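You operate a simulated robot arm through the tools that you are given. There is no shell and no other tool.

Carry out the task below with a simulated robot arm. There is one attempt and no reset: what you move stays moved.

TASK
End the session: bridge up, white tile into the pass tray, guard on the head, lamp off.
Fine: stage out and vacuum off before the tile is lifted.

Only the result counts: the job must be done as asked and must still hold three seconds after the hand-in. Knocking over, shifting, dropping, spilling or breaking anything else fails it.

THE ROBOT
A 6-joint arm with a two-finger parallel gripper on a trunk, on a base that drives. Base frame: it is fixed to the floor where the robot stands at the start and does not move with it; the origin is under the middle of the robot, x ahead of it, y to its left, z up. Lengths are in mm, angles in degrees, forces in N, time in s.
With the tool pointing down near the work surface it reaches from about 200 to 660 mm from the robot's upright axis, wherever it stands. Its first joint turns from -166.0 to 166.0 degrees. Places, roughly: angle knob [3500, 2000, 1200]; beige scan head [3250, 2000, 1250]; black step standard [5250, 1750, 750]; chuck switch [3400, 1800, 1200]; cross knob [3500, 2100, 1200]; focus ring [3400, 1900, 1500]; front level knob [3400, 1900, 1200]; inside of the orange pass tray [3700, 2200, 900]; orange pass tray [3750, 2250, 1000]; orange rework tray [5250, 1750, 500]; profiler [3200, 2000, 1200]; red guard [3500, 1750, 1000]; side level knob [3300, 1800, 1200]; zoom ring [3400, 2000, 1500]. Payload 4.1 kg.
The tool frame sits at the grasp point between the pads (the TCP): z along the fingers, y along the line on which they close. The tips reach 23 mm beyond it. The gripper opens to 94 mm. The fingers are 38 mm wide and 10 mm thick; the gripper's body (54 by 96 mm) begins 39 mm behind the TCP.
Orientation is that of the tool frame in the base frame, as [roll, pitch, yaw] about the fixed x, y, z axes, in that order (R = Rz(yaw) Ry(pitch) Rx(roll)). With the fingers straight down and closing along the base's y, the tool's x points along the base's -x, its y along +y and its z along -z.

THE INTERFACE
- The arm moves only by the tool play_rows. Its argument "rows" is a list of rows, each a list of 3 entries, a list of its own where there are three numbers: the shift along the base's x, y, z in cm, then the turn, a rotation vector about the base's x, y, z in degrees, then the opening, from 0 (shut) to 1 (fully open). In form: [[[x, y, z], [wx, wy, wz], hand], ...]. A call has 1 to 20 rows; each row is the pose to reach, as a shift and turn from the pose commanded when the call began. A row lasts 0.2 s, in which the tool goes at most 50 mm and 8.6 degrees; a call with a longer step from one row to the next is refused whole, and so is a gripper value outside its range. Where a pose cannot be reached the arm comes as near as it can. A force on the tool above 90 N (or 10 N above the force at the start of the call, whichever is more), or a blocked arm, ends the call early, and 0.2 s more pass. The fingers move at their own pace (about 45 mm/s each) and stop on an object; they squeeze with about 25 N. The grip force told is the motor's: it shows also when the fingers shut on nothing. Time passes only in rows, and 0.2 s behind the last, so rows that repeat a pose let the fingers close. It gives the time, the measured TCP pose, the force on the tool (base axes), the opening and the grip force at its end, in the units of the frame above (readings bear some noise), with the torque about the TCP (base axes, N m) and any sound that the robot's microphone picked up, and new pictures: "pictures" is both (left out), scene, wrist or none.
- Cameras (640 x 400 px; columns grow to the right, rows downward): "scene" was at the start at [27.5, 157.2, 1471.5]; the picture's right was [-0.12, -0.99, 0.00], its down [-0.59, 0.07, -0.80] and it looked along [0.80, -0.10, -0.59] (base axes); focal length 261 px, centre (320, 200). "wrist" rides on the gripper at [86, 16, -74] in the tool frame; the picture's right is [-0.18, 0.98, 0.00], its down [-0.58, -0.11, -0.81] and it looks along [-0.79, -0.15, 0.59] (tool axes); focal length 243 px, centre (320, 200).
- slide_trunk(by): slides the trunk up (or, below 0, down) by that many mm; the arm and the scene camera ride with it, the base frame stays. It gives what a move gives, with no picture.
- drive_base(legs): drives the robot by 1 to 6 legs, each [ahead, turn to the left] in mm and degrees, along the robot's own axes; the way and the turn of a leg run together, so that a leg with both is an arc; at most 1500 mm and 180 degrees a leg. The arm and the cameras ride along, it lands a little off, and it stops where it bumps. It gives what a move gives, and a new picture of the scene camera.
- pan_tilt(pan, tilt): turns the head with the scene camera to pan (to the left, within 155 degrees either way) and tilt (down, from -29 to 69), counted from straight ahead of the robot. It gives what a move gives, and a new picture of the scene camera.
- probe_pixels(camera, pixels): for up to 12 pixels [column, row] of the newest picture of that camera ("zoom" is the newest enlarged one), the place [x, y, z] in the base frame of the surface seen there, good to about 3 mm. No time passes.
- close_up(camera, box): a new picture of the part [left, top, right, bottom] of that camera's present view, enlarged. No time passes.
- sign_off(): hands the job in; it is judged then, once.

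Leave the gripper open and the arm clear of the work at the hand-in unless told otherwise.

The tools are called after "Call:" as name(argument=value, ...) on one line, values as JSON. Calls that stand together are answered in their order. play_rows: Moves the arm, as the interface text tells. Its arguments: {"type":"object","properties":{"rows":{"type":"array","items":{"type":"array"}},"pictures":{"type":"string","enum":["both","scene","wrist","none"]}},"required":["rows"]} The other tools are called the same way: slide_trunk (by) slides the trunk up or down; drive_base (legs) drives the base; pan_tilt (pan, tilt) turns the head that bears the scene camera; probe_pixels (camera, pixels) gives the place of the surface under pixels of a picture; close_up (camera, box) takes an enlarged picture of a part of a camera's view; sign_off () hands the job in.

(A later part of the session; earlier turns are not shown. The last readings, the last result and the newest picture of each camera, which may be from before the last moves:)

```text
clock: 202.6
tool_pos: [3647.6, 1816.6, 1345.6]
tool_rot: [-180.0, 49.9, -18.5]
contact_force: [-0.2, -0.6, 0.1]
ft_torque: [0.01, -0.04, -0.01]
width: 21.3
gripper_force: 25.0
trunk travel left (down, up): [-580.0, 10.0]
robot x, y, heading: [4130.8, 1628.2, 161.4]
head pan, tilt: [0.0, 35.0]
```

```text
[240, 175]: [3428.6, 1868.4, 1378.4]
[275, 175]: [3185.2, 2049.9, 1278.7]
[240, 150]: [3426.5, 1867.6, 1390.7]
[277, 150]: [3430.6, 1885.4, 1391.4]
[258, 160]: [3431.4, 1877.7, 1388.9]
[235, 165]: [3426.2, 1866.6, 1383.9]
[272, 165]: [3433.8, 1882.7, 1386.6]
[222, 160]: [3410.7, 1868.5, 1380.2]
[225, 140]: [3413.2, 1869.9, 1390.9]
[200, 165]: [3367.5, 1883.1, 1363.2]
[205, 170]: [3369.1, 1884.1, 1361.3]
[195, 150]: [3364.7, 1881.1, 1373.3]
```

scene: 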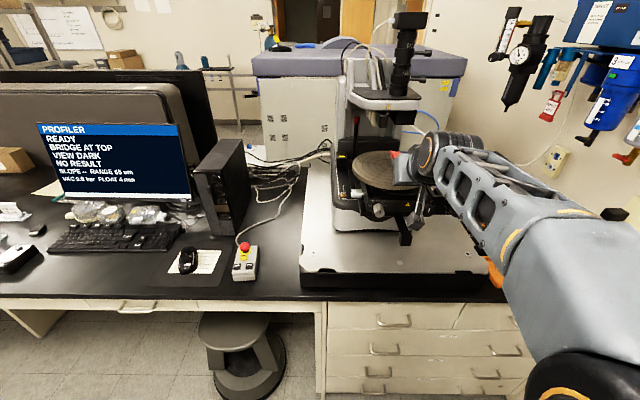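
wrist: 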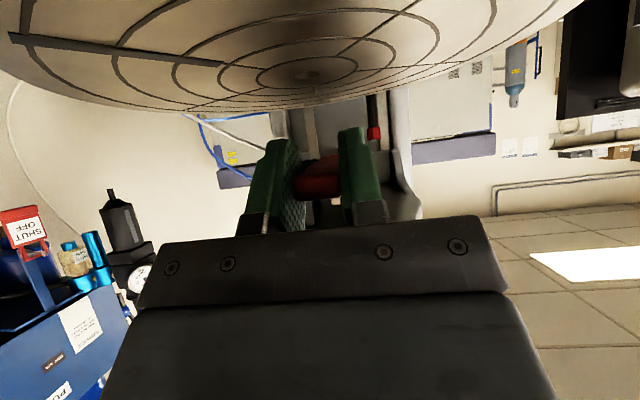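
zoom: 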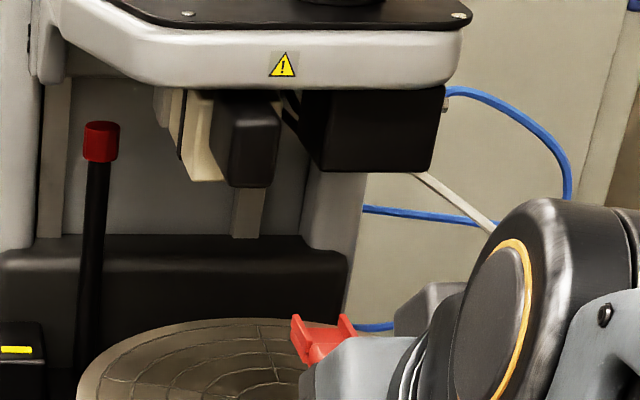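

Guard centre e2≈2888.3, stylus/holder ≈2888: laterally aligned. Heights: channel floor 1344 < stylus 1348; wall tops 1351.5 < head bottom 1355. I advance 160 mm to just before the holder.

Call:
play_rows(rows=[[[-3.8, 1.28, 0], [0, 0, 0], 0], [[-7.6, 2.56, 0], [0, 0, 0], 0], [[-11.4, 3.84, 0], [0, 0, 0], 0], [[-14, 4.73, 0], [0, 0, 0], 0], [[-15.1, 5.1, 0], [0, 0, 0], 0], [[-15.1, 5.1, 0], [0, 0, 0], 0]])

Call:
close_up(camera="scene", box=[350, 85, 420, 155])

Call:
close_up(camera="wrist", box=[260, 100, 380, 210])

```text
clock: 204.0
tool_pos: [3494.6, 1867.8, 1349.0]
tool_rot: [-180.0, 49.9, -18.5]
contact_force: [0.2, -0.9, -1.1]
ft_torque: [0.0, -0.07, 0.0]
width: 21.2
gripper_force: 24.7
trunk travel left (down, up): [-580.0, 10.0]
robot x, y, heading: [4133.3, 1623.8, 161.4]
head pan, tilt: [0.0, 35.0]
```

scene: 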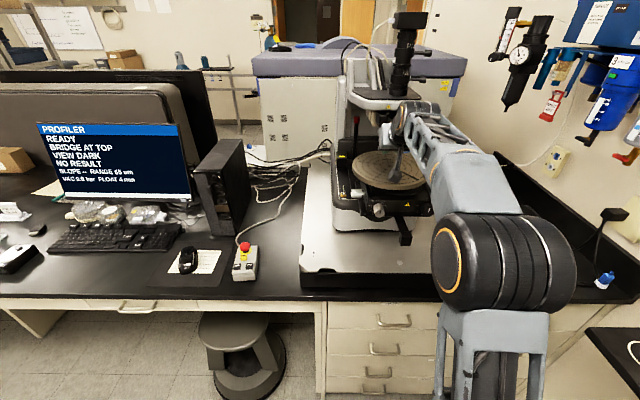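
wrist: 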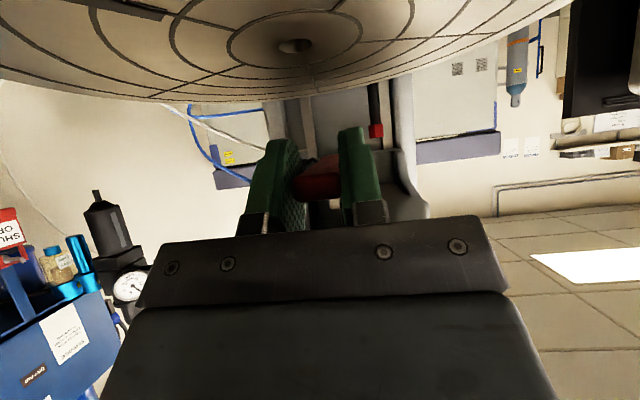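

```text
5.71 times, centred on (385, 120) of scene
```

zoom: 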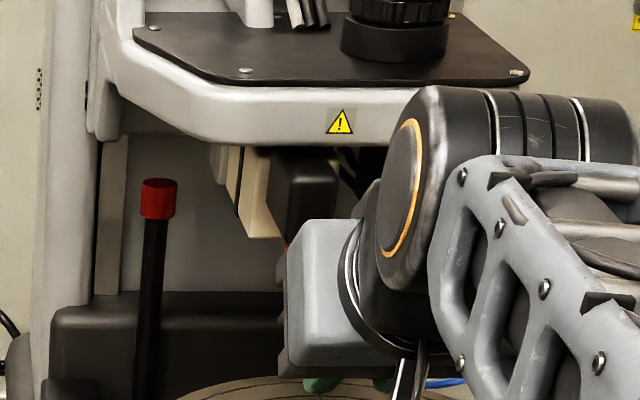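

```text
3.64 times, centred on (320, 155) of wrist
```

zoom: 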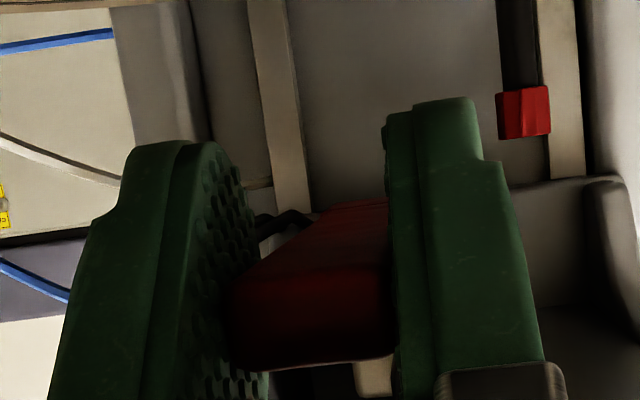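

Just before the holder. I take a few still readings to average out noise before the slow insertion.

Call:
play_rows(rows=[[[0, 0, 0], [0, 0, 0], 0]], pictures="none")

Call:
play_rows(rows=[[[0, 0, 0], [0, 0, 0], 0]], pictures="none")

Call:
play_rows(rows=[[[0, 0, 0], [0, 0, 0], 0]], pictures="none")

Call:
play_rows(rows=[[[0, 0, 0], [0, 0, 0], 0]], pictures="none")

```text
clock: 204.4
tool_pos: [3494.6, 1867.1, 1349.8]
tool_rot: [180.0, 49.9, -18.4]
contact_force: [0.3, 0.0, -1.9]
ft_torque: [0.01, -0.13, 0.06]
width: 21.3
gripper_force: 25.4
trunk travel left (down, up): [-580.0, 10.0]
robot x, y, heading: [4134.3, 1622.1, 161.4]
head pan, tilt: [0.0, 35.0]
```

```text
clock: 204.8
tool_pos: [3494.7, 1866.8, 1349.8]
tool_rot: [180.0, 49.9, -18.5]
contact_force: [-0.9, -0.3, -2.0]
ft_torque: [-0.06, -0.22, 0.02]
width: 21.3
gripper_force: 25.3
trunk travel left (down, up): [-580.0, 10.0]
robot x, y, heading: [4132.9, 1628.8, 161.5]
head pan, tilt: [0.0, 35.0]
```

```text
clock: 205.2
tool_pos: [3495.0, 1866.8, 1348.5]
tool_rot: [-180.0, 49.8, -18.6]
contact_force: [-0.2, 0.4, -1.4]
ft_torque: [-0.06, -0.17, -0.01]
width: 21.2
gripper_force: 25.3
trunk travel left (down, up): [-580.0, 10.0]
robot x, y, heading: [4132.3, 1625.9, 161.3]
head pan, tilt: [0.0, 35.0]
```

```text
clock: 205.6
tool_pos: [3495.2, 1867.6, 1349.8]
tool_rot: [180.0, 49.9, -18.5]
contact_force: [0.7, -0.6, -1.6]
ft_torque: [-0.01, -0.2, 0.0]
width: 21.4
gripper_force: 25.2
trunk travel left (down, up): [-580.0, 10.0]
robot x, y, heading: [4134.0, 1624.8, 161.5]
head pan, tilt: [0.0, 35.0]
```

A light contact (≈1.7 N downward at the guard's front) shows the guard rides ~4 mm too high (z 1349.5). I back off 10 mm, lower 5 mm and read again.

Call:
play_rows(rows=[[[0.5, -0.17, 0], [0, 0, 0], 0], [[0.95, -0.32, -0.2], [0, 0, 0], 0], [[0.95, -0.32, -0.5], [0, 0, 0], 0], [[0.95, -0.32, -0.5], [0, 0, 0], 0]], pictures="none")

Call:
play_rows(rows=[[[0, 0, 0], [0, 0, 0], 0]], pictures="none")

Call:
play_rows(rows=[[[0, 0, 0], [0, 0, 0], 0]], pictures="wrist")

Call:
close_up(camera="wrist", box=[290, 130, 370, 210])

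```text
clock: 206.6
tool_pos: [3505.6, 1864.1, 1342.7]
tool_rot: [180.0, 49.9, -18.4]
contact_force: [-0.1, 0.6, 0.4]
ft_torque: [-0.01, -0.01, 0.05]
width: 21.2
gripper_force: 24.8
trunk travel left (down, up): [-580.0, 10.0]
robot x, y, heading: [4132.7, 1625.5, 161.5]
head pan, tilt: [0.0, 35.0]
```

```text
clock: 207.0
tool_pos: [3504.6, 1862.8, 1343.3]
tool_rot: [-180.0, 50.0, -18.5]
contact_force: [-0.2, -0.1, -1.4]
ft_torque: [0.02, -0.03, -0.01]
width: 21.2
gripper_force: 24.9
trunk travel left (down, up): [-580.0, 10.0]
robot x, y, heading: [4133.6, 1624.1, 161.4]
head pan, tilt: [0.0, 35.0]
```

```text
clock: 207.4
tool_pos: [3504.1, 1863.7, 1342.2]
tool_rot: [-180.0, 49.9, -18.5]
contact_force: [-0.3, 0.1, 0.6]
ft_torque: [0.02, -0.01, -0.03]
width: 21.6
gripper_force: 24.8
trunk travel left (down, up): [-580.0, 10.0]
robot x, y, heading: [4131.0, 1624.6, 161.4]
head pan, tilt: [0.0, 35.0]
```

wrist: 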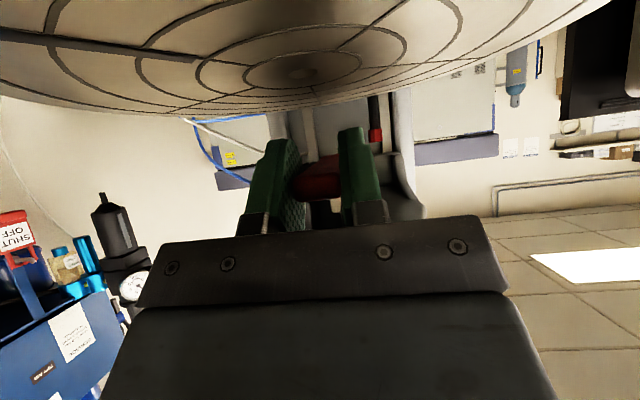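

```text
5.00 times, centred on (330, 170) of wrist
```

zoom: 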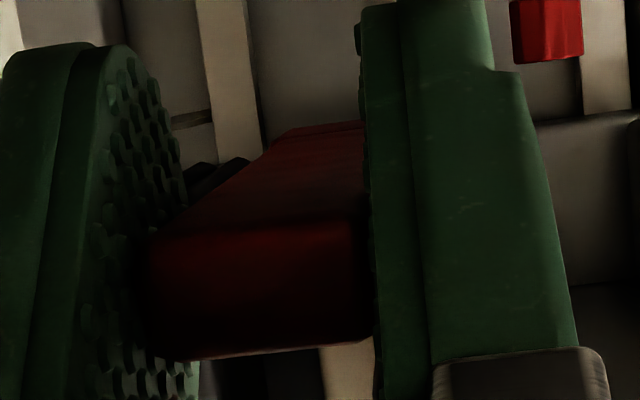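

Now free at z≈1342.7. I advance 48 mm slowly beneath the stylus holder, then will raise to seat.

Call:
play_rows(rows=[[[-0.47, 0.16, 0], [0, 0, 0], 0], [[-0.95, 0.32, 0], [0, 0, 0], 0], [[-1.42, 0.48, 0], [0, 0, 0], 0], [[-1.89, 0.64, 0], [0, 0, 0], 0], [[-2.37, 0.8, 0], [0, 0, 0], 0], [[-2.84, 0.96, 0], [0, 0, 0], 0], [[-3.32, 1.12, 0], [0, 0, 0], 0], [[-3.8, 1.28, 0], [0, 0, 0], 0], [[-4.2, 1.42, 0], [0, 0, 0], 0], [[-4.55, 1.54, 0], [0, 0, 0], 0], [[-4.55, 1.54, 0], [0, 0, 0], 0]])

Call:
play_rows(rows=[[[0, 0, 0], [0, 0, 0], 0]], pictures="none")

Call:
close_up(camera="wrist", box=[270, 100, 370, 210])

Call:
close_up(camera="scene", box=[350, 85, 420, 155])

```text
clock: 209.8
tool_pos: [3459.6, 1878.9, 1342.7]
tool_rot: [-179.9, 49.8, -18.6]
contact_force: [-0.9, 0.3, -0.2]
ft_torque: [-0.03, -0.01, 0.01]
width: 21.2
gripper_force: 24.8
trunk travel left (down, up): [-580.0, 10.0]
robot x, y, heading: [4134.2, 1625.3, 161.3]
head pan, tilt: [0.0, 35.0]
```

scene: 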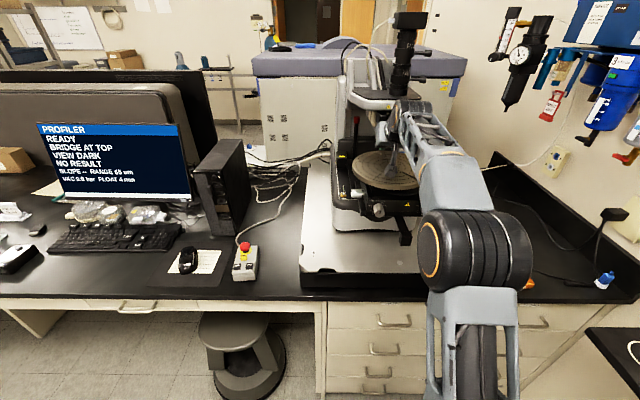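
wrist: 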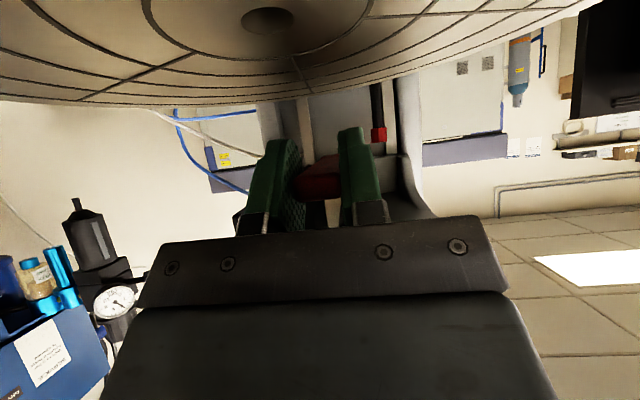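

```text
clock: 210.2
tool_pos: [3459.4, 1878.7, 1341.9]
tool_rot: [-179.9, 49.9, -18.5]
contact_force: [-0.8, 1.1, 0.2]
ft_torque: [-0.03, -0.01, -0.01]
width: 21.2
gripper_force: 24.8
trunk travel left (down, up): [-580.0, 10.0]
robot x, y, heading: [4134.3, 1623.4, 161.4]
head pan, tilt: [0.0, 35.0]
```

```text
3.64 times, centred on (320, 155) of wrist
```

zoom: 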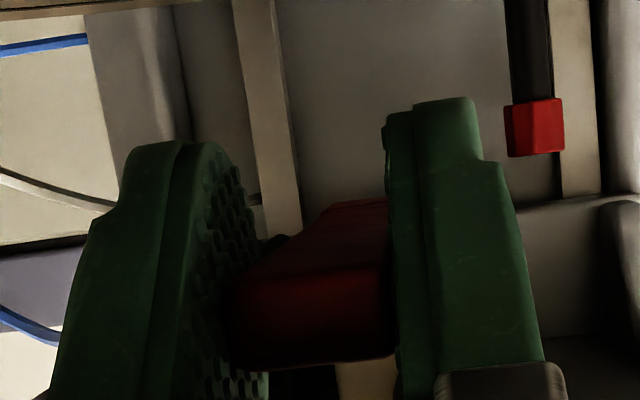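

```text
5.71 times, centred on (385, 120) of scene
```

zoom: 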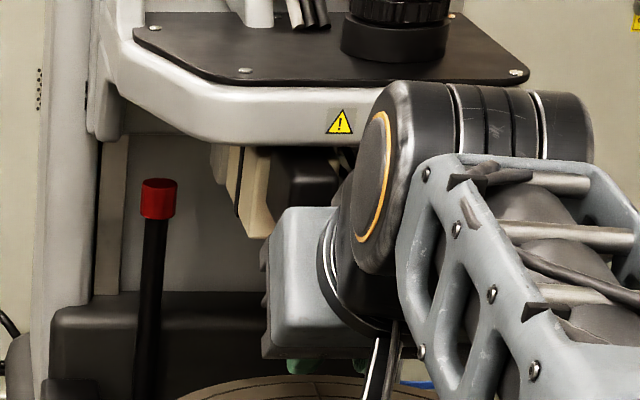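

No contact so far; the guard is under the holder (TCP z 1342). Now I raise in 1 mm steps, with a 1 mm shift right, watching forces.

Call:
play_rows(rows=[[[0.03, 0.08, 0.1], [0, 0, 0], 0], [[0.03, 0.08, 0.2], [0, 0, 0], 0], [[0.03, 0.08, 0.3], [0, 0, 0], 0], [[0.03, 0.08, 0.3], [0, 0, 0], 0]], pictures="none")

Call:
play_rows(rows=[[[0, 0, 0.1], [0, 0, 0], 0], [[0, 0, 0.2], [0, 0, 0], 0], [[0, 0, 0.2], [0, 0, 0], 0]], pictures="none")

```text
clock: 211.2
tool_pos: [3459.4, 1879.6, 1346.2]
tool_rot: [-180.0, 50.1, -18.5]
contact_force: [-0.2, -0.6, -0.4]
ft_torque: [0.01, -0.01, -0.05]
width: 21.5
gripper_force: 24.8
trunk travel left (down, up): [-580.0, 10.0]
robot x, y, heading: [4133.1, 1627.3, 161.1]
head pan, tilt: [0.0, 35.0]
```

```text
clock: 212.0
tool_pos: [3458.7, 1879.5, 1346.5]
tool_rot: [-179.9, 50.0, -18.4]
contact_force: [0.1, 0.0, -0.1]
ft_torque: [0.03, -0.03, 0.0]
width: 21.3
gripper_force: 24.7
trunk travel left (down, up): [-580.0, 10.0]
robot x, y, heading: [4131.9, 1624.3, 161.4]
head pan, tilt: [0.0, 35.0]
```

Still free at ~1347. Continue upward by millimetres.

Call:
play_rows(rows=[[[0, 0, 0.1], [0, 0, 0], 0], [[0, 0, 0.2], [0, 0, 0], 0], [[0, 0, 0.2], [0, 0, 0], 0]], pictures="none")

Call:
play_rows(rows=[[[0, 0, 0.1], [0, 0, 0], 0], [[0, 0, 0.15], [0, 0, 0], 0], [[0, 0, 0.15], [0, 0, 0], 0]], pictures="both")

Call:
close_up(camera="wrist", box=[270, 100, 370, 210])

```text
clock: 212.8
tool_pos: [3459.3, 1881.1, 1348.6]
tool_rot: [180.0, 50.1, -18.5]
contact_force: [-1.1, -0.3, -0.1]
ft_torque: [0.01, -0.04, -0.01]
width: 21.2
gripper_force: 25.5
trunk travel left (down, up): [-580.0, 10.0]
robot x, y, heading: [4130.5, 1622.6, 161.5]
head pan, tilt: [0.0, 35.0]
```

```text
clock: 213.6
tool_pos: [3459.2, 1879.5, 1349.9]
tool_rot: [179.9, 49.8, -18.5]
contact_force: [0.9, 0.4, -4.1]
ft_torque: [-0.14, -0.42, -0.12]
width: 21.3
gripper_force: 24.3
trunk travel left (down, up): [-580.0, 10.0]
robot x, y, heading: [4134.3, 1625.5, 161.4]
head pan, tilt: [0.0, 35.0]
```

scene: 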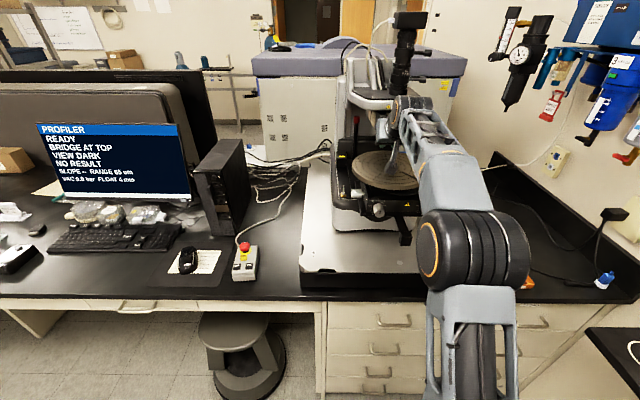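
wrist: 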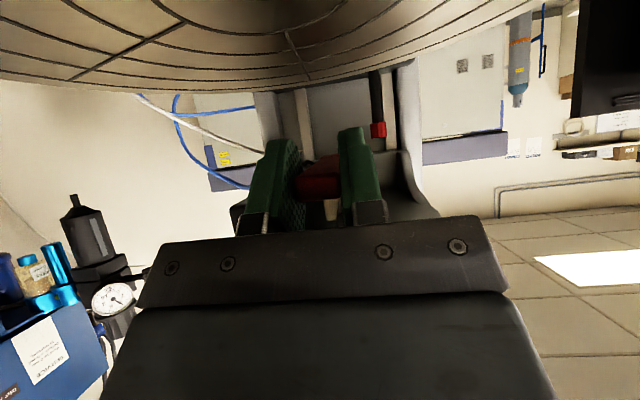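

```text
3.64 times, centred on (320, 155) of wrist
```

zoom: 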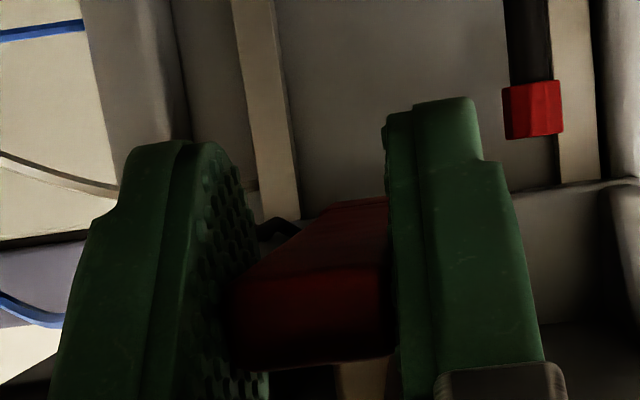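

Contact with the head: −4 N at about 107 mm ahead of the TCP – the channel presses on the head's underside. I test whether it has latched by lowering 2 mm and reading the force.

Call:
play_rows(rows=[[[0, 0, -0.1], [0, 0, 0], 0], [[0, 0, -0.2], [0, 0, 0], 0], [[0, 0, -0.2], [0, 0, 0], 0]], pictures="none")

Call:
play_rows(rows=[[[0, 0, 0], [0, 0, 0], 0]], pictures="none")

```text
clock: 214.4
tool_pos: [3459.7, 1878.8, 1349.6]
tool_rot: [-179.9, 50.1, -18.5]
contact_force: [0.0, 0.2, -0.6]
ft_torque: [-0.02, 0.01, 0.03]
width: 21.3
gripper_force: 24.9
trunk travel left (down, up): [-580.0, 10.0]
robot x, y, heading: [4134.5, 1624.8, 161.3]
head pan, tilt: [0.0, 35.0]
```

```text
clock: 214.8
tool_pos: [3461.2, 1878.5, 1347.5]
tool_rot: [180.0, 50.0, -18.5]
contact_force: [0.6, -0.4, 0.5]
ft_torque: [0.01, -0.02, -0.01]
width: 21.3
gripper_force: 24.7
trunk travel left (down, up): [-580.0, 10.0]
robot x, y, heading: [4131.7, 1625.3, 160.9]
head pan, tilt: [0.0, 35.0]
```

Not latched by lifting alone. At this height the walls flank the holder, so I slide further in, 1.5 mm per row, watching for the stop.

Call:
play_rows(rows=[[[-0.14, 0.05, 0], [0, 0, 0], 0], [[-0.28, 0.1, 0], [0, 0, 0], 0], [[-0.43, 0.14, 0], [0, 0, 0], 0], [[-0.57, 0.19, 0], [0, 0, 0], 0], [[-0.57, 0.19, 0], [0, 0, 0], 0]], pictures="none")

Call:
play_rows(rows=[[[-0.14, 0.05, 0], [0, 0, 0], 0], [[-0.28, 0.1, 0], [0, 0, 0], 0], [[-0.43, 0.14, 0], [0, 0, 0], 0], [[-0.43, 0.14, 0], [0, 0, 0], 0]], pictures="both")

```text
clock: 216.0
tool_pos: [3454.5, 1880.5, 1347.9]
tool_rot: [-180.0, 49.9, -18.6]
contact_force: [1.1, -0.5, -0.2]
ft_torque: [-0.01, -0.01, -0.03]
width: 21.2
gripper_force: 25.4
trunk travel left (down, up): [-580.0, 10.0]
robot x, y, heading: [4134.8, 1625.5, 161.2]
head pan, tilt: [0.0, 35.0]
```

```text
clock: 217.0
tool_pos: [3449.2, 1882.9, 1348.1]
tool_rot: [180.0, 49.9, -18.6]
contact_force: [0.2, -0.2, 0.0]
ft_torque: [-0.03, -0.04, 0.02]
width: 21.3
gripper_force: 25.3
trunk travel left (down, up): [-580.0, 10.0]
robot x, y, heading: [4134.5, 1624.9, 161.2]
head pan, tilt: [0.0, 35.0]
```

scene: 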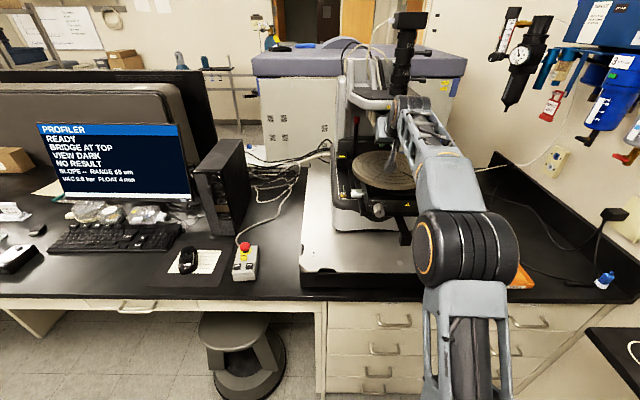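
wrist: 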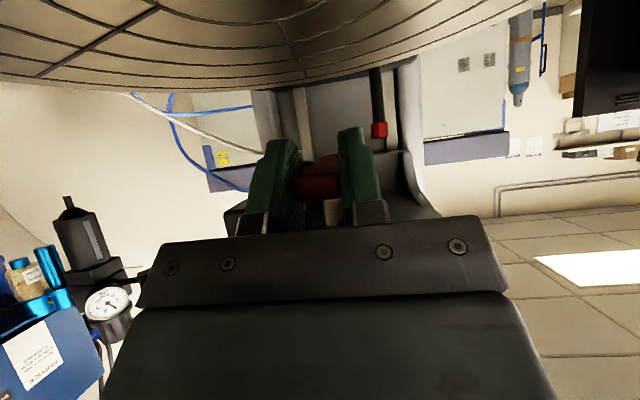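

No stop met either. I need a better look at the head's underside. I withdraw the guard straight out, then go left and high so I can lower the trunk for a low camera view.

Call:
play_rows(rows=[[[1, -0.34, -0.2], [0, 0, 0], 0], [[4.5, -1.52, -0.2], [0, 0, 0], 0], [[8.5, -2.87, -0.2], [0, 0, 0], 0], [[12.5, -4.22, -0.2], [0, 0, 0], 0], [[16.5, -5.57, -0.2], [0, 0, 0], 0], [[20, -6.75, 0], [0, 0, 0], 0], [[19.5, -10.3, 2], [0, 0, 0], 0], [[18.5, -14, 4], [0, 0, 0], 0], [[17.3, -17.6, 6], [0, 0, 0], 0], [[16, -21.2, 8], [0, 0, 0], 0], [[15, -24, 10], [0, 0, 0], 0], [[15, -24, 11.5], [0, 0, 0], 0], [[15, -24, 11.5], [0, 0, 0], 0]], pictures="scene")

```text
clock: 219.8
tool_pos: [3599.3, 1642.4, 1464.2]
tool_rot: [179.9, 50.1, -18.5]
contact_force: [0.3, -0.4, -1.2]
ft_torque: [0.01, 0.02, -0.02]
width: 21.3
gripper_force: 24.8
trunk travel left (down, up): [-580.0, 10.0]
robot x, y, heading: [4131.4, 1627.1, 161.7]
head pan, tilt: [0.0, 35.0]
```

scene: 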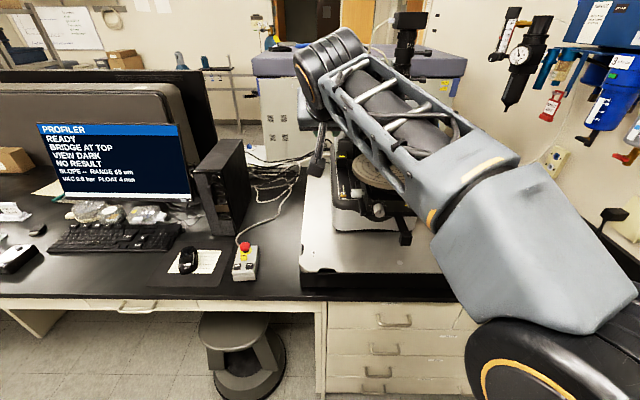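

The arm hides the head from here; I swing it to the right side instead.

Call:
play_rows(rows=[[[2.53, 3.52, 0], [0, 0, 0], 0], [[5.07, 7.04, 0], [0, 0, 0], 0], [[7.6, 10.55, 0], [0, 0, 0], 0], [[10.1, 14.1, 0], [0, 0, 0], 0], [[12.7, 17.6, 0], [0, 0, 0], 0], [[15.2, 21.1, 0], [0, 0, 0], 0], [[17.7, 24.6, 0], [0, 0, 0], 0], [[20.3, 28.1, 0], [0, 0, 0], 0], [[22.8, 31.7, 0], [0, 0, 0], 0], [[22.8, 31.7, 0], [0, 0, 0], 0]], pictures="scene")

```text
clock: 222.0
tool_pos: [3827.3, 1959.7, 1461.7]
tool_rot: [180.0, 49.9, -18.4]
contact_force: [-0.5, -0.3, -0.5]
ft_torque: [-0.01, -0.03, -0.05]
width: 21.2
gripper_force: 25.4
trunk travel left (down, up): [-580.0, 10.0]
robot x, y, heading: [4127.6, 1625.8, 161.5]
head pan, tilt: [0.0, 35.0]
```

scene: 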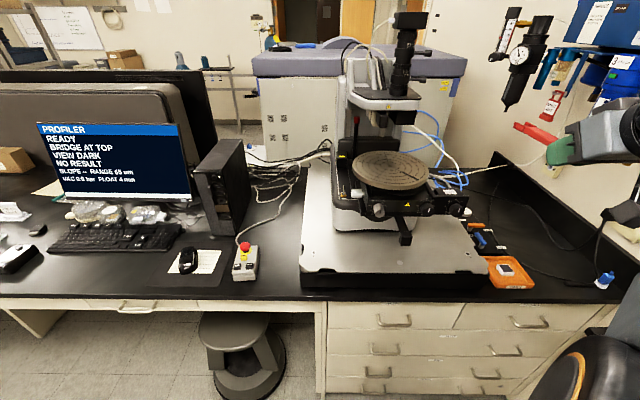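

The guard is now well visible at (540,133). A close look at it, then I lower the trunk.

Call:
close_up(camera="scene", box=[500, 100, 600, 170])

Call:
slide_trunk(by=-400)

Call:
pan_tilt(pan=-8, tilt=-8)

Call:
close_up(camera="scene", box=[320, 140, 400, 200])

```text
5.71 times, centred on (550, 135) of scene
```

zoom: 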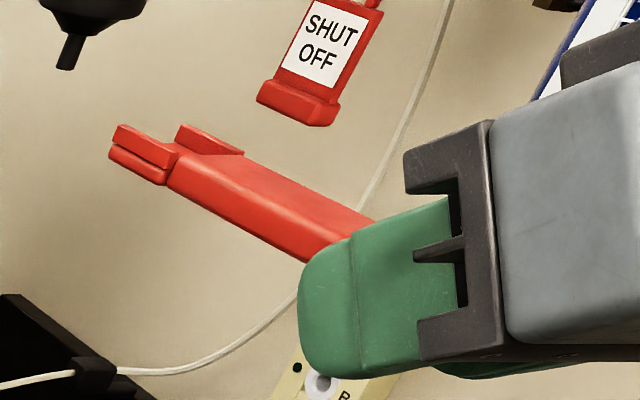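

```text
clock: 225.8
tool_pos: [3827.1, 1959.9, 1061.8]
tool_rot: [-180.0, 49.9, -18.5]
contact_force: [0.2, 0.3, -0.5]
ft_torque: [-0.01, -0.04, 0.02]
width: 21.5
gripper_force: 24.2
trunk travel left (down, up): [-180.0, 410.0]
robot x, y, heading: [4132.0, 1626.6, 161.5]
head pan, tilt: [0.0, 35.0]
```

```text
clock: 226.9
tool_pos: [3828.3, 1959.8, 1060.8]
tool_rot: [179.9, 50.0, -18.5]
contact_force: [0.0, 1.1, 0.1]
ft_torque: [-0.03, -0.01, -0.03]
width: 21.4
gripper_force: 24.6
trunk travel left (down, up): [-180.0, 410.0]
robot x, y, heading: [4130.7, 1627.2, 161.5]
head pan, tilt: [-8.0, -8.0]
```

scene: 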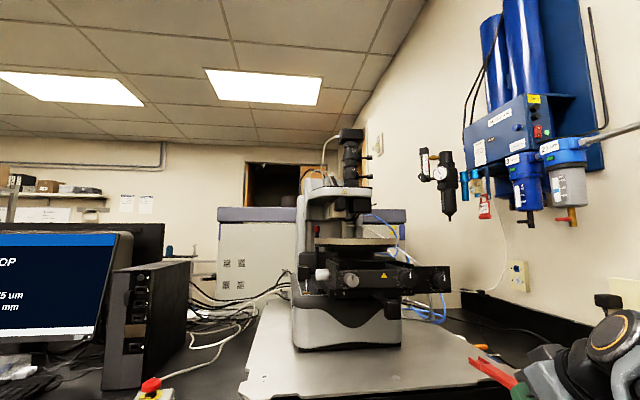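

```text
6.67 times, centred on (360, 170) of scene
```

zoom: 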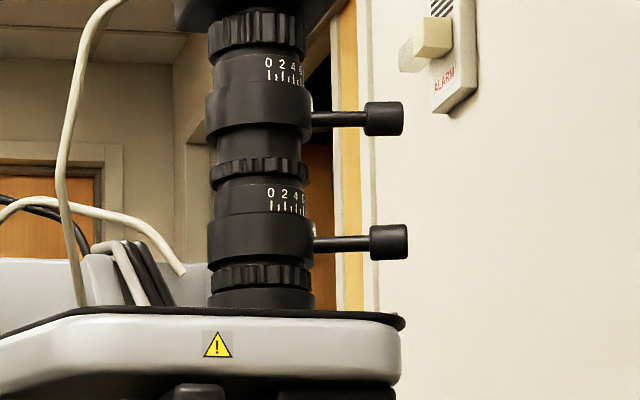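

The guard's walls seem to have a horizontal slot. Close-ups of head underside and of the guard.

Call:
close_up(camera="scene", box=[325, 190, 385, 240])

Call:
close_up(camera="scene", box=[460, 340, 540, 400])

```text
8.00 times, centred on (355, 215) of scene
```

zoom: 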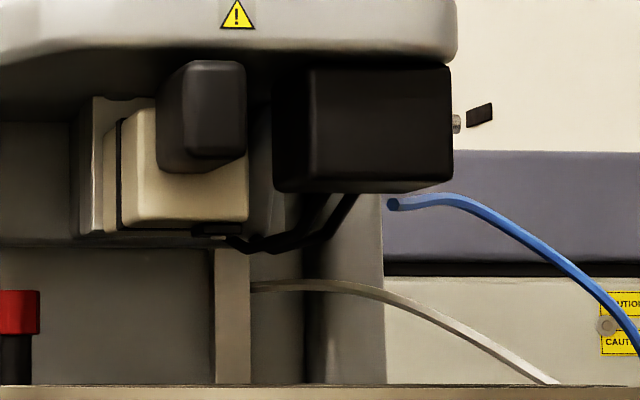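

```text
6.67 times, centred on (500, 370) of scene
```

zoom: 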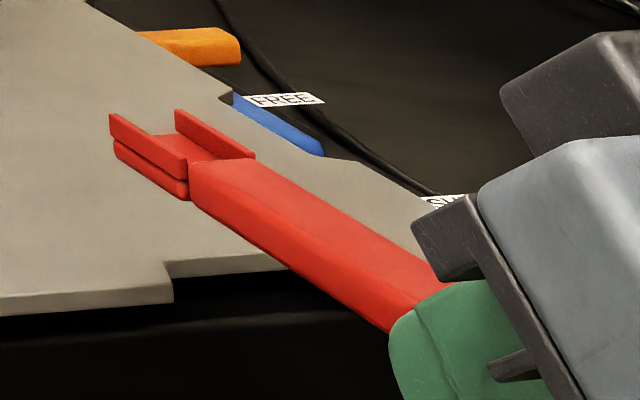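

Call:
close_up(camera="scene", box=[334, 205, 364, 227])

Call:
probe_pixels(camera="zoom", pixels=[[300, 350], [330, 360], [350, 350], [380, 345], [400, 340], [250, 340], [200, 345], [420, 300], [130, 250], [360, 375]])

```text
16.00 times, centred on (349, 216) of scene
```

zoom: 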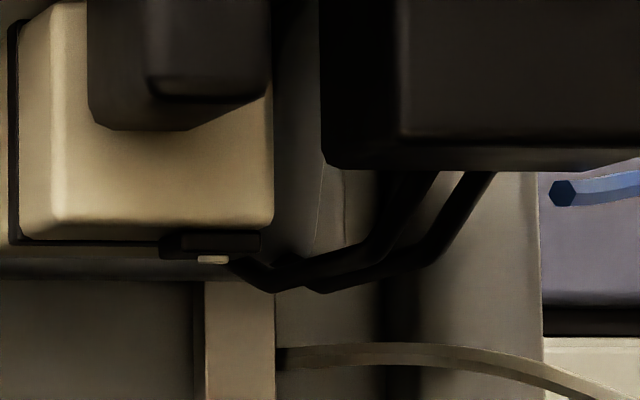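

```text
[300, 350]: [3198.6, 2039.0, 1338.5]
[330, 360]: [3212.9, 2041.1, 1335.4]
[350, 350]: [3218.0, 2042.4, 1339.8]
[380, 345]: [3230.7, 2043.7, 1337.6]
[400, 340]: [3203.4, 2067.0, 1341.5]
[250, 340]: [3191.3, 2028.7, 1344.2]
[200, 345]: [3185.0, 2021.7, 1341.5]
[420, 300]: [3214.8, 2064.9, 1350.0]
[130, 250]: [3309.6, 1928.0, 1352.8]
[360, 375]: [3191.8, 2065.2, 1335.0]
```

Detail: a tray floor with two low side walls (≈7 mm). The stylus holder is ~14 mm wide (e2 2881–2895), hanging ~5 mm below the beige block, so walls should bear on the block's underside around it. I check the guard's level in the hand.

Call:
probe_pixels(camera="scene", pixels=[[480, 362], [488, 367], [495, 371], [502, 375], [512, 380], [470, 358], [478, 363], [484, 358], [490, 361], [506, 377]])

```text
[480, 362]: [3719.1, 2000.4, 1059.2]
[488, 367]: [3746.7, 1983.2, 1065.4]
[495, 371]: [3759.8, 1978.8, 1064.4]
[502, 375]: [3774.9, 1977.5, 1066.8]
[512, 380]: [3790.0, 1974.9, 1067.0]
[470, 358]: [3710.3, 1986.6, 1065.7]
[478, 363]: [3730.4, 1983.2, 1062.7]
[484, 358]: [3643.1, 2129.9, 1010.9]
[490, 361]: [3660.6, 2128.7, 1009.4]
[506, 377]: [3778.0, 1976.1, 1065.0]
```

Level within 1°. I raise the trunk again and bring the guard back in front of the head.

Call:
slide_trunk(by=400)

Call:
pan_tilt(pan=0, tilt=35)

Call:
play_rows(rows=[[[-2.83, -2.45, -1.9], [0, 0, 0], 0], [[-5.65, -4.9, -3.8], [0, 0, 0], 0], [[-8.5, -7.35, -5.8], [0, 0, 0], 0], [[-11.3, -9.8, -7.7], [0, 0, 0], 0], [[-14.1, -12.25, -9.7], [0, 0, 0], 0], [[-16.95, -14.7, -11.6], [0, 0, 0], 0], [[-16.95, -14.7, -11.6], [0, 0, 0], 0]], pictures="scene")

Call:
close_up(camera="scene", box=[360, 95, 430, 165])

```text
clock: 230.8
tool_pos: [3827.9, 1960.0, 1460.9]
tool_rot: [-180.0, 50.1, -18.5]
contact_force: [0.1, 0.2, -0.9]
ft_torque: [0.07, -0.05, 0.01]
width: 21.3
gripper_force: 24.8
trunk travel left (down, up): [-580.0, 10.0]
robot x, y, heading: [4132.2, 1625.8, 161.7]
head pan, tilt: [-8.0, -8.0]
```

```text
clock: 231.8
tool_pos: [3828.0, 1958.7, 1461.6]
tool_rot: [-180.0, 49.8, -18.4]
contact_force: [-0.1, 0.2, -0.5]
ft_torque: [0.01, -0.02, 0.0]
width: 21.3
gripper_force: 25.0
trunk travel left (down, up): [-580.0, 10.0]
robot x, y, heading: [4136.2, 1621.4, 161.3]
head pan, tilt: [0.0, 35.0]
```

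scene: 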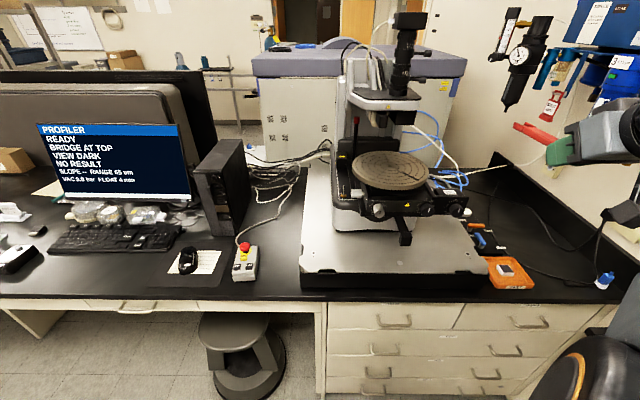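

```text
clock: 233.4
tool_pos: [3657.0, 1812.0, 1345.4]
tool_rot: [179.9, 50.1, -18.6]
contact_force: [0.2, -0.4, -0.1]
ft_torque: [-0.01, 0.0, 0.02]
width: 21.4
gripper_force: 24.9
trunk travel left (down, up): [-580.0, 10.0]
robot x, y, heading: [4134.6, 1627.1, 161.3]
head pan, tilt: [0.0, 35.0]
```

scene: 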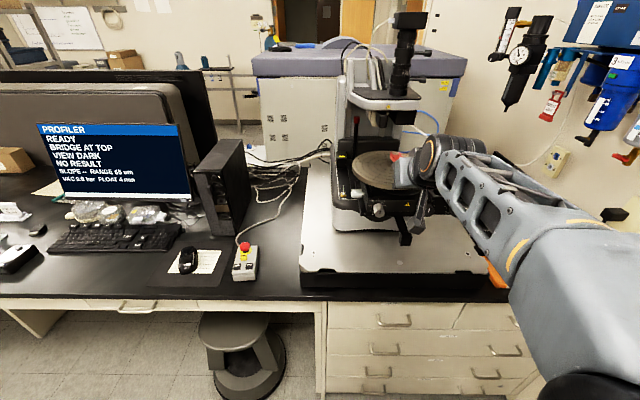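

```text
5.71 times, centred on (395, 130) of scene
```

zoom: 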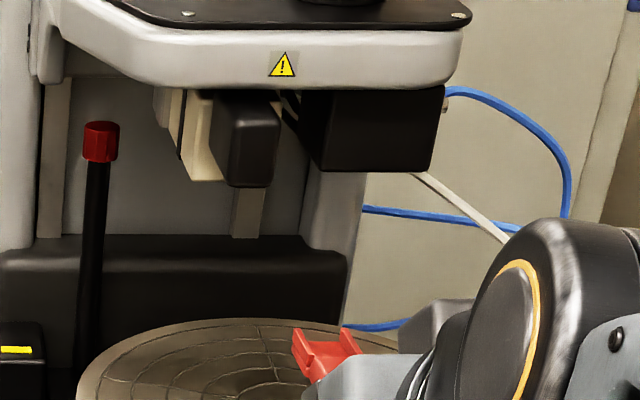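

Probe guard walls again in this picture for lateral alignment.

Call:
probe_pixels(camera="zoom", pixels=[[294, 335], [297, 345], [300, 355], [305, 365], [343, 332], [347, 338], [351, 344], [356, 350], [320, 350], [325, 355], [330, 345], [315, 342]])

Call:
probe_pixels(camera="zoom", pixels=[[192, 160], [196, 150], [200, 140], [205, 165], [186, 140], [184, 150], [210, 175], [195, 172], [190, 130], [172, 130], [168, 110], [200, 178]])

```text
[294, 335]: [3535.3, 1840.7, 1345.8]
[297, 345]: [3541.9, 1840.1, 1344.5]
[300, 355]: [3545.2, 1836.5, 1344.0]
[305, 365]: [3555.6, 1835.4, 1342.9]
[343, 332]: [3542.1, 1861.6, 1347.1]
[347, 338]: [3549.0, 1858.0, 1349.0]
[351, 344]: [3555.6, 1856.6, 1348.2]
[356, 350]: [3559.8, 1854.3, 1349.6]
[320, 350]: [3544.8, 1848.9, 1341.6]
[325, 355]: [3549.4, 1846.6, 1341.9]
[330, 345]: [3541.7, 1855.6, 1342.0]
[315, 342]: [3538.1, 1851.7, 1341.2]
```

```text
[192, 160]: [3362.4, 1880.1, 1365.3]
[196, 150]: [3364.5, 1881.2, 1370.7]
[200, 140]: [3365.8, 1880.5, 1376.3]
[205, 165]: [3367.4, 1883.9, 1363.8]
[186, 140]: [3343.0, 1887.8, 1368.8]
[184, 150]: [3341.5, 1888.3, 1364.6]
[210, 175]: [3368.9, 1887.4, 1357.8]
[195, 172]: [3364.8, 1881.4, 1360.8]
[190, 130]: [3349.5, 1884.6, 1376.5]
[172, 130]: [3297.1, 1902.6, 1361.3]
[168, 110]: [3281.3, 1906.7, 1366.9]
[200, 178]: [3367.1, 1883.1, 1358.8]
```

Guard centre is 2886.8; target 2888, so I add 1.2 mm right. I advance below the holder, stopping with the tray centred under the stylus (TCP e1≈2690).

Call:
play_rows(rows=[[[-4, 1.4, -0.2], [0, 0, 0], 0], [[-8, 2.78, -0.2], [0, 0, 0], 0], [[-12, 4.13, -0.2], [0, 0, 0], 0], [[-15, 5.17, -0.2], [0, 0, 0], 0], [[-16.5, 5.68, -0.2], [0, 0, 0], 0], [[-17.5, 6.03, -0.2], [0, 0, 0], 0], [[-18.4, 6.35, -0.2], [0, 0, 0], 0], [[-18.4, 6.35, -0.2], [0, 0, 0], 0]], pictures="none")

Call:
play_rows(rows=[[[0, 0, 0], [0, 0, 0], 0]], pictures="none")

Call:
play_rows(rows=[[[0, 0, 0], [0, 0, 0], 0]], pictures="none")

```text
clock: 235.2
tool_pos: [3474.4, 1877.1, 1342.6]
tool_rot: [-180.0, 50.0, -18.6]
contact_force: [-0.3, -0.3, -0.7]
ft_torque: [0.02, -0.02, -0.03]
width: 21.6
gripper_force: 25.4
trunk travel left (down, up): [-580.0, 10.0]
robot x, y, heading: [4129.2, 1623.5, 161.8]
head pan, tilt: [0.0, 35.0]
```

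```text
clock: 235.7
tool_pos: [3474.6, 1876.9, 1342.6]
tool_rot: [180.0, 50.0, -18.5]
contact_force: [0.1, 0.1, -0.2]
ft_torque: [-0.02, -0.05, 0.02]
width: 21.3
gripper_force: 24.8
trunk travel left (down, up): [-580.0, 10.0]
robot x, y, heading: [4136.0, 1625.1, 161.5]
head pan, tilt: [0.0, 35.0]
```

```text
clock: 236.1
tool_pos: [3473.8, 1876.7, 1343.0]
tool_rot: [-180.0, 50.0, -18.5]
contact_force: [-0.8, 0.2, 0.4]
ft_torque: [0.04, -0.09, 0.02]
width: 21.4
gripper_force: 24.3
trunk travel left (down, up): [-580.0, 10.0]
robot x, y, heading: [4134.0, 1623.9, 161.4]
head pan, tilt: [0.0, 35.0]
```

Under the stylus with no contact. I raise millimetre by millimetre.

Call:
play_rows(rows=[[[0, -0.03, 0.2], [0, 0, 0], 0], [[0, -0.05, 0.35], [0, 0, 0], 0], [[0, -0.05, 0.45], [0, 0, 0], 0], [[0, -0.05, 0.45], [0, 0, 0], 0]], pictures="none")

Call:
play_rows(rows=[[[0, 0, 0.1], [0, 0, 0], 0], [[0, 0, 0.1], [0, 0, 0], 0]], pictures="none")

Call:
play_rows(rows=[[[0, 0, 0.1], [0, 0, 0], 0], [[0, 0, 0.1], [0, 0, 0], 0]], pictures="none")

Call:
play_rows(rows=[[[0, 0, 0.1], [0, 0, 0], 0], [[0, 0, 0.1], [0, 0, 0], 0]], pictures="none")

```text
clock: 237.1
tool_pos: [3473.9, 1875.5, 1348.0]
tool_rot: [180.0, 50.1, -18.4]
contact_force: [-1.3, 0.2, 3.1]
ft_torque: [0.04, 0.11, 0.03]
width: 21.0
gripper_force: 24.7
trunk travel left (down, up): [-580.0, 10.0]
robot x, y, heading: [4133.5, 1624.2, 161.4]
head pan, tilt: [0.0, 35.0]
```

```text
clock: 237.7
tool_pos: [3474.5, 1874.7, 1348.6]
tool_rot: [-180.0, 49.9, -18.6]
contact_force: [-0.3, -1.0, 2.0]
ft_torque: [0.06, 0.13, 0.04]
width: 21.0
gripper_force: 25.1
trunk travel left (down, up): [-580.0, 10.0]
robot x, y, heading: [4132.5, 1625.8, 161.4]
head pan, tilt: [0.0, 35.0]
```

```text
clock: 238.2
tool_pos: [3473.4, 1875.2, 1349.4]
tool_rot: [180.0, 50.0, -18.5]
contact_force: [-1.8, 1.4, 0.3]
ft_torque: [0.04, 0.15, 0.0]
width: 21.3
gripper_force: 24.9
trunk travel left (down, up): [-580.0, 10.0]
robot x, y, heading: [4133.6, 1624.1, 161.3]
head pan, tilt: [0.0, 35.0]
```

```text
clock: 238.8
tool_pos: [3473.4, 1875.8, 1349.7]
tool_rot: [180.0, 49.7, -18.5]
contact_force: [0.9, 0.8, -3.7]
ft_torque: [-0.07, -0.1, -0.06]
width: 21.0
gripper_force: 25.1
trunk travel left (down, up): [-580.0, 10.0]
robot x, y, heading: [4130.7, 1623.3, 161.4]
head pan, tilt: [0.0, 35.0]
```

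The force turned upward (+3 N) and then passed through zero as I rose – it seems the guard has latched to the head. I test by lowering 2 mm again.

Call:
play_rows(rows=[[[0, 0, -0.15], [0, 0, 0], 0], [[0, 0, -0.15], [0, 0, 0], 0], [[0, 0, -0.15], [0, 0, 0], 0]], pictures="none")

Call:
play_rows(rows=[[[0, 0, -0.2], [0, 0, 0], 0], [[0, 0, -0.2], [0, 0, 0], 0], [[0, 0, -0.2], [0, 0, 0], 0]], pictures="both")

```text
clock: 239.7
tool_pos: [3473.1, 1875.4, 1348.7]
tool_rot: [180.0, 50.1, -18.5]
contact_force: [-4.3, 1.1, 2.1]
ft_torque: [0.04, 0.09, 0.01]
width: 21.5
gripper_force: 24.9
trunk travel left (down, up): [-580.0, 10.0]
robot x, y, heading: [4131.9, 1622.1, 161.3]
head pan, tilt: [0.0, 35.0]
```

```text
clock: 240.4
tool_pos: [3474.3, 1875.4, 1346.8]
tool_rot: [-180.0, 50.0, -18.5]
contact_force: [-0.6, 1.2, 2.2]
ft_torque: [0.05, 0.18, -0.01]
width: 21.2
gripper_force: 25.0
trunk travel left (down, up): [-580.0, 10.0]
robot x, y, heading: [4131.5, 1624.0, 161.3]
head pan, tilt: [0.0, 35.0]
```

scene: 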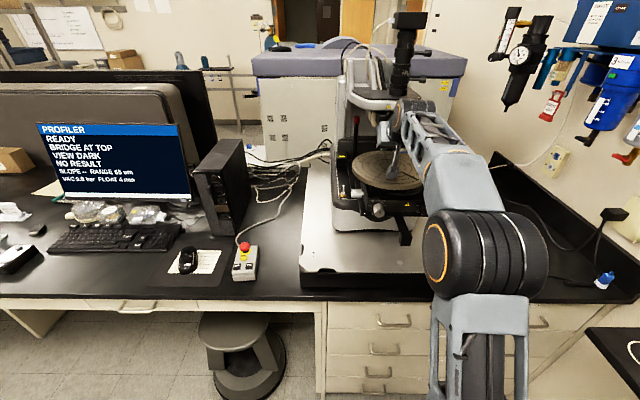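
wrist: 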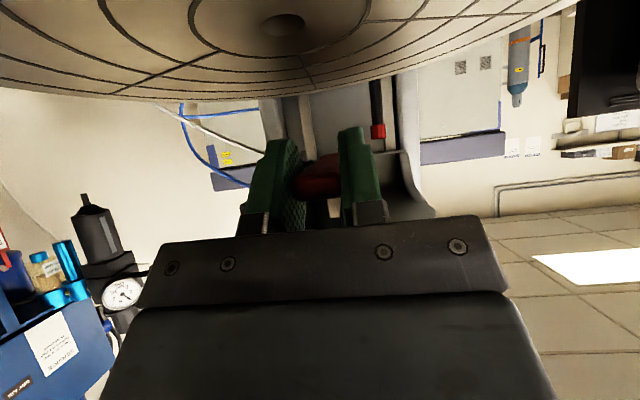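

An upward pull of ~2 N acts at the guard's tip, ~90 mm ahead: the head is holding it. I return to the neutral height, then open the gripper very gradually.

Call:
play_rows(rows=[[[0, 0, 0.15], [0, 0, 0], 0], [[0, 0, 0.25], [0, 0, 0], 0], [[0, 0, 0.25], [0, 0, 0], 0]], pictures="none")

Call:
play_rows(rows=[[[0, 0, 0], [0, 0, 0], 0]], pictures="none")

```text
clock: 241.2
tool_pos: [3474.7, 1874.7, 1349.9]
tool_rot: [-179.9, 49.9, -18.4]
contact_force: [3.9, 1.7, -2.6]
ft_torque: [-0.05, -0.16, -0.07]
width: 21.3
gripper_force: 25.2
trunk travel left (down, up): [-580.0, 10.0]
robot x, y, heading: [4133.3, 1624.0, 161.4]
head pan, tilt: [0.0, 35.0]
```

```text
clock: 241.7
tool_pos: [3474.1, 1874.9, 1350.1]
tool_rot: [179.9, 49.9, -18.6]
contact_force: [6.0, 0.4, -4.7]
ft_torque: [-0.07, -0.27, -0.05]
width: 21.4
gripper_force: 24.8
trunk travel left (down, up): [-580.0, 10.0]
robot x, y, heading: [4134.0, 1629.2, 161.4]
head pan, tilt: [0.0, 35.0]
```

It's constrained both ways now. I relieve the residual force: 1 mm down and 1 mm back.

Call:
play_rows(rows=[[[0.05, -0.02, -0.08], [0, 0, 0], 0], [[0.05, -0.02, -0.08], [0, 0, 0], 0]], pictures="none")

Call:
play_rows(rows=[[[0.05, -0.02, -0.04], [0, 0, 0], 0], [[0.05, -0.02, -0.04], [0, 0, 0], 0]], pictures="none")

```text
clock: 242.2
tool_pos: [3473.9, 1876.1, 1349.3]
tool_rot: [179.8, 50.1, -18.6]
contact_force: [0.2, 2.2, -0.9]
ft_torque: [-0.07, -0.2, -0.07]
width: 21.1
gripper_force: 24.9
trunk travel left (down, up): [-580.0, 10.0]
robot x, y, heading: [4133.8, 1622.5, 161.2]
head pan, tilt: [0.0, 35.0]
```

```text
clock: 242.8
tool_pos: [3473.6, 1875.8, 1347.6]
tool_rot: [179.8, 50.0, -18.6]
contact_force: [-3.2, 2.8, 0.5]
ft_torque: [0.07, 0.16, -0.11]
width: 21.2
gripper_force: 25.0
trunk travel left (down, up): [-580.0, 10.0]
robot x, y, heading: [4134.7, 1625.7, 161.5]
head pan, tilt: [0.0, 35.0]
```

Forces are now near zero in z and small elsewhere; the guard is held by the head. I open the fingers a little and watch.

Call:
play_rows(rows=[[[0, 0, 0], [0, 0, 0], 0.22], [[0, 0, 0], [0, 0, 0], 0.25], [[0, 0, 0], [0, 0, 0], 0.28], [[0, 0, 0], [0, 0, 0], 0.32], [[0, 0, 0], [0, 0, 0], 0.32]])

Call:
close_up(camera="wrist", box=[270, 100, 370, 210])

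```text
clock: 244.1
tool_pos: [3474.3, 1876.2, 1349.4]
tool_rot: [180.0, 49.9, -18.6]
contact_force: [0.1, 0.7, 0.8]
ft_torque: [-0.02, 0.03, 0.0]
width: 30.1
gripper_force: 0.1
trunk travel left (down, up): [-580.0, 10.0]
robot x, y, heading: [4134.4, 1623.6, 161.1]
head pan, tilt: [0.0, 35.0]
```

scene: 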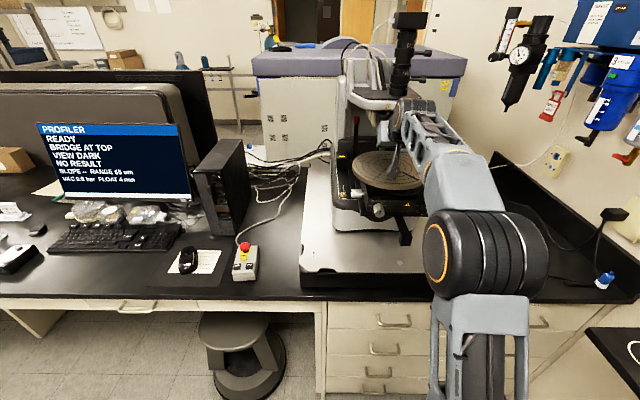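
wrist: 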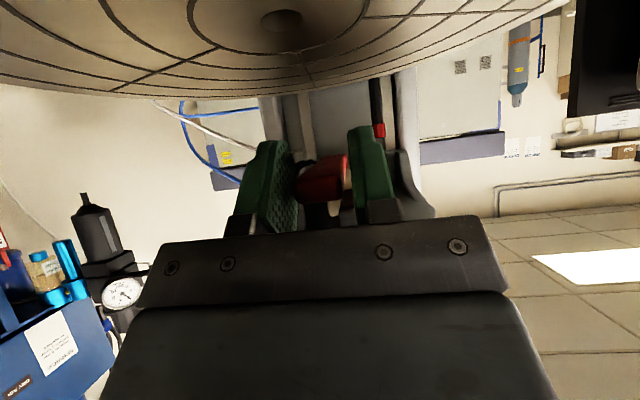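

```text
3.64 times, centred on (320, 155) of wrist
```

zoom: 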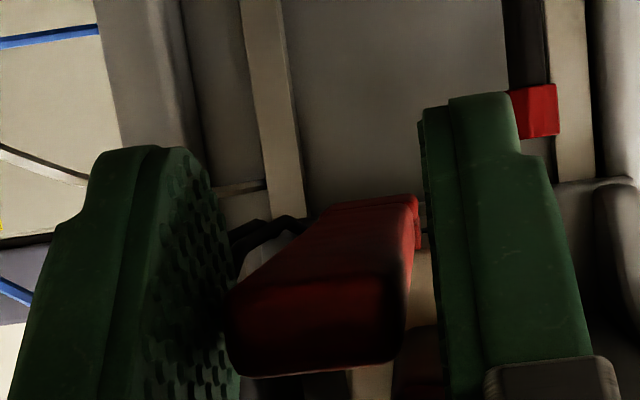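

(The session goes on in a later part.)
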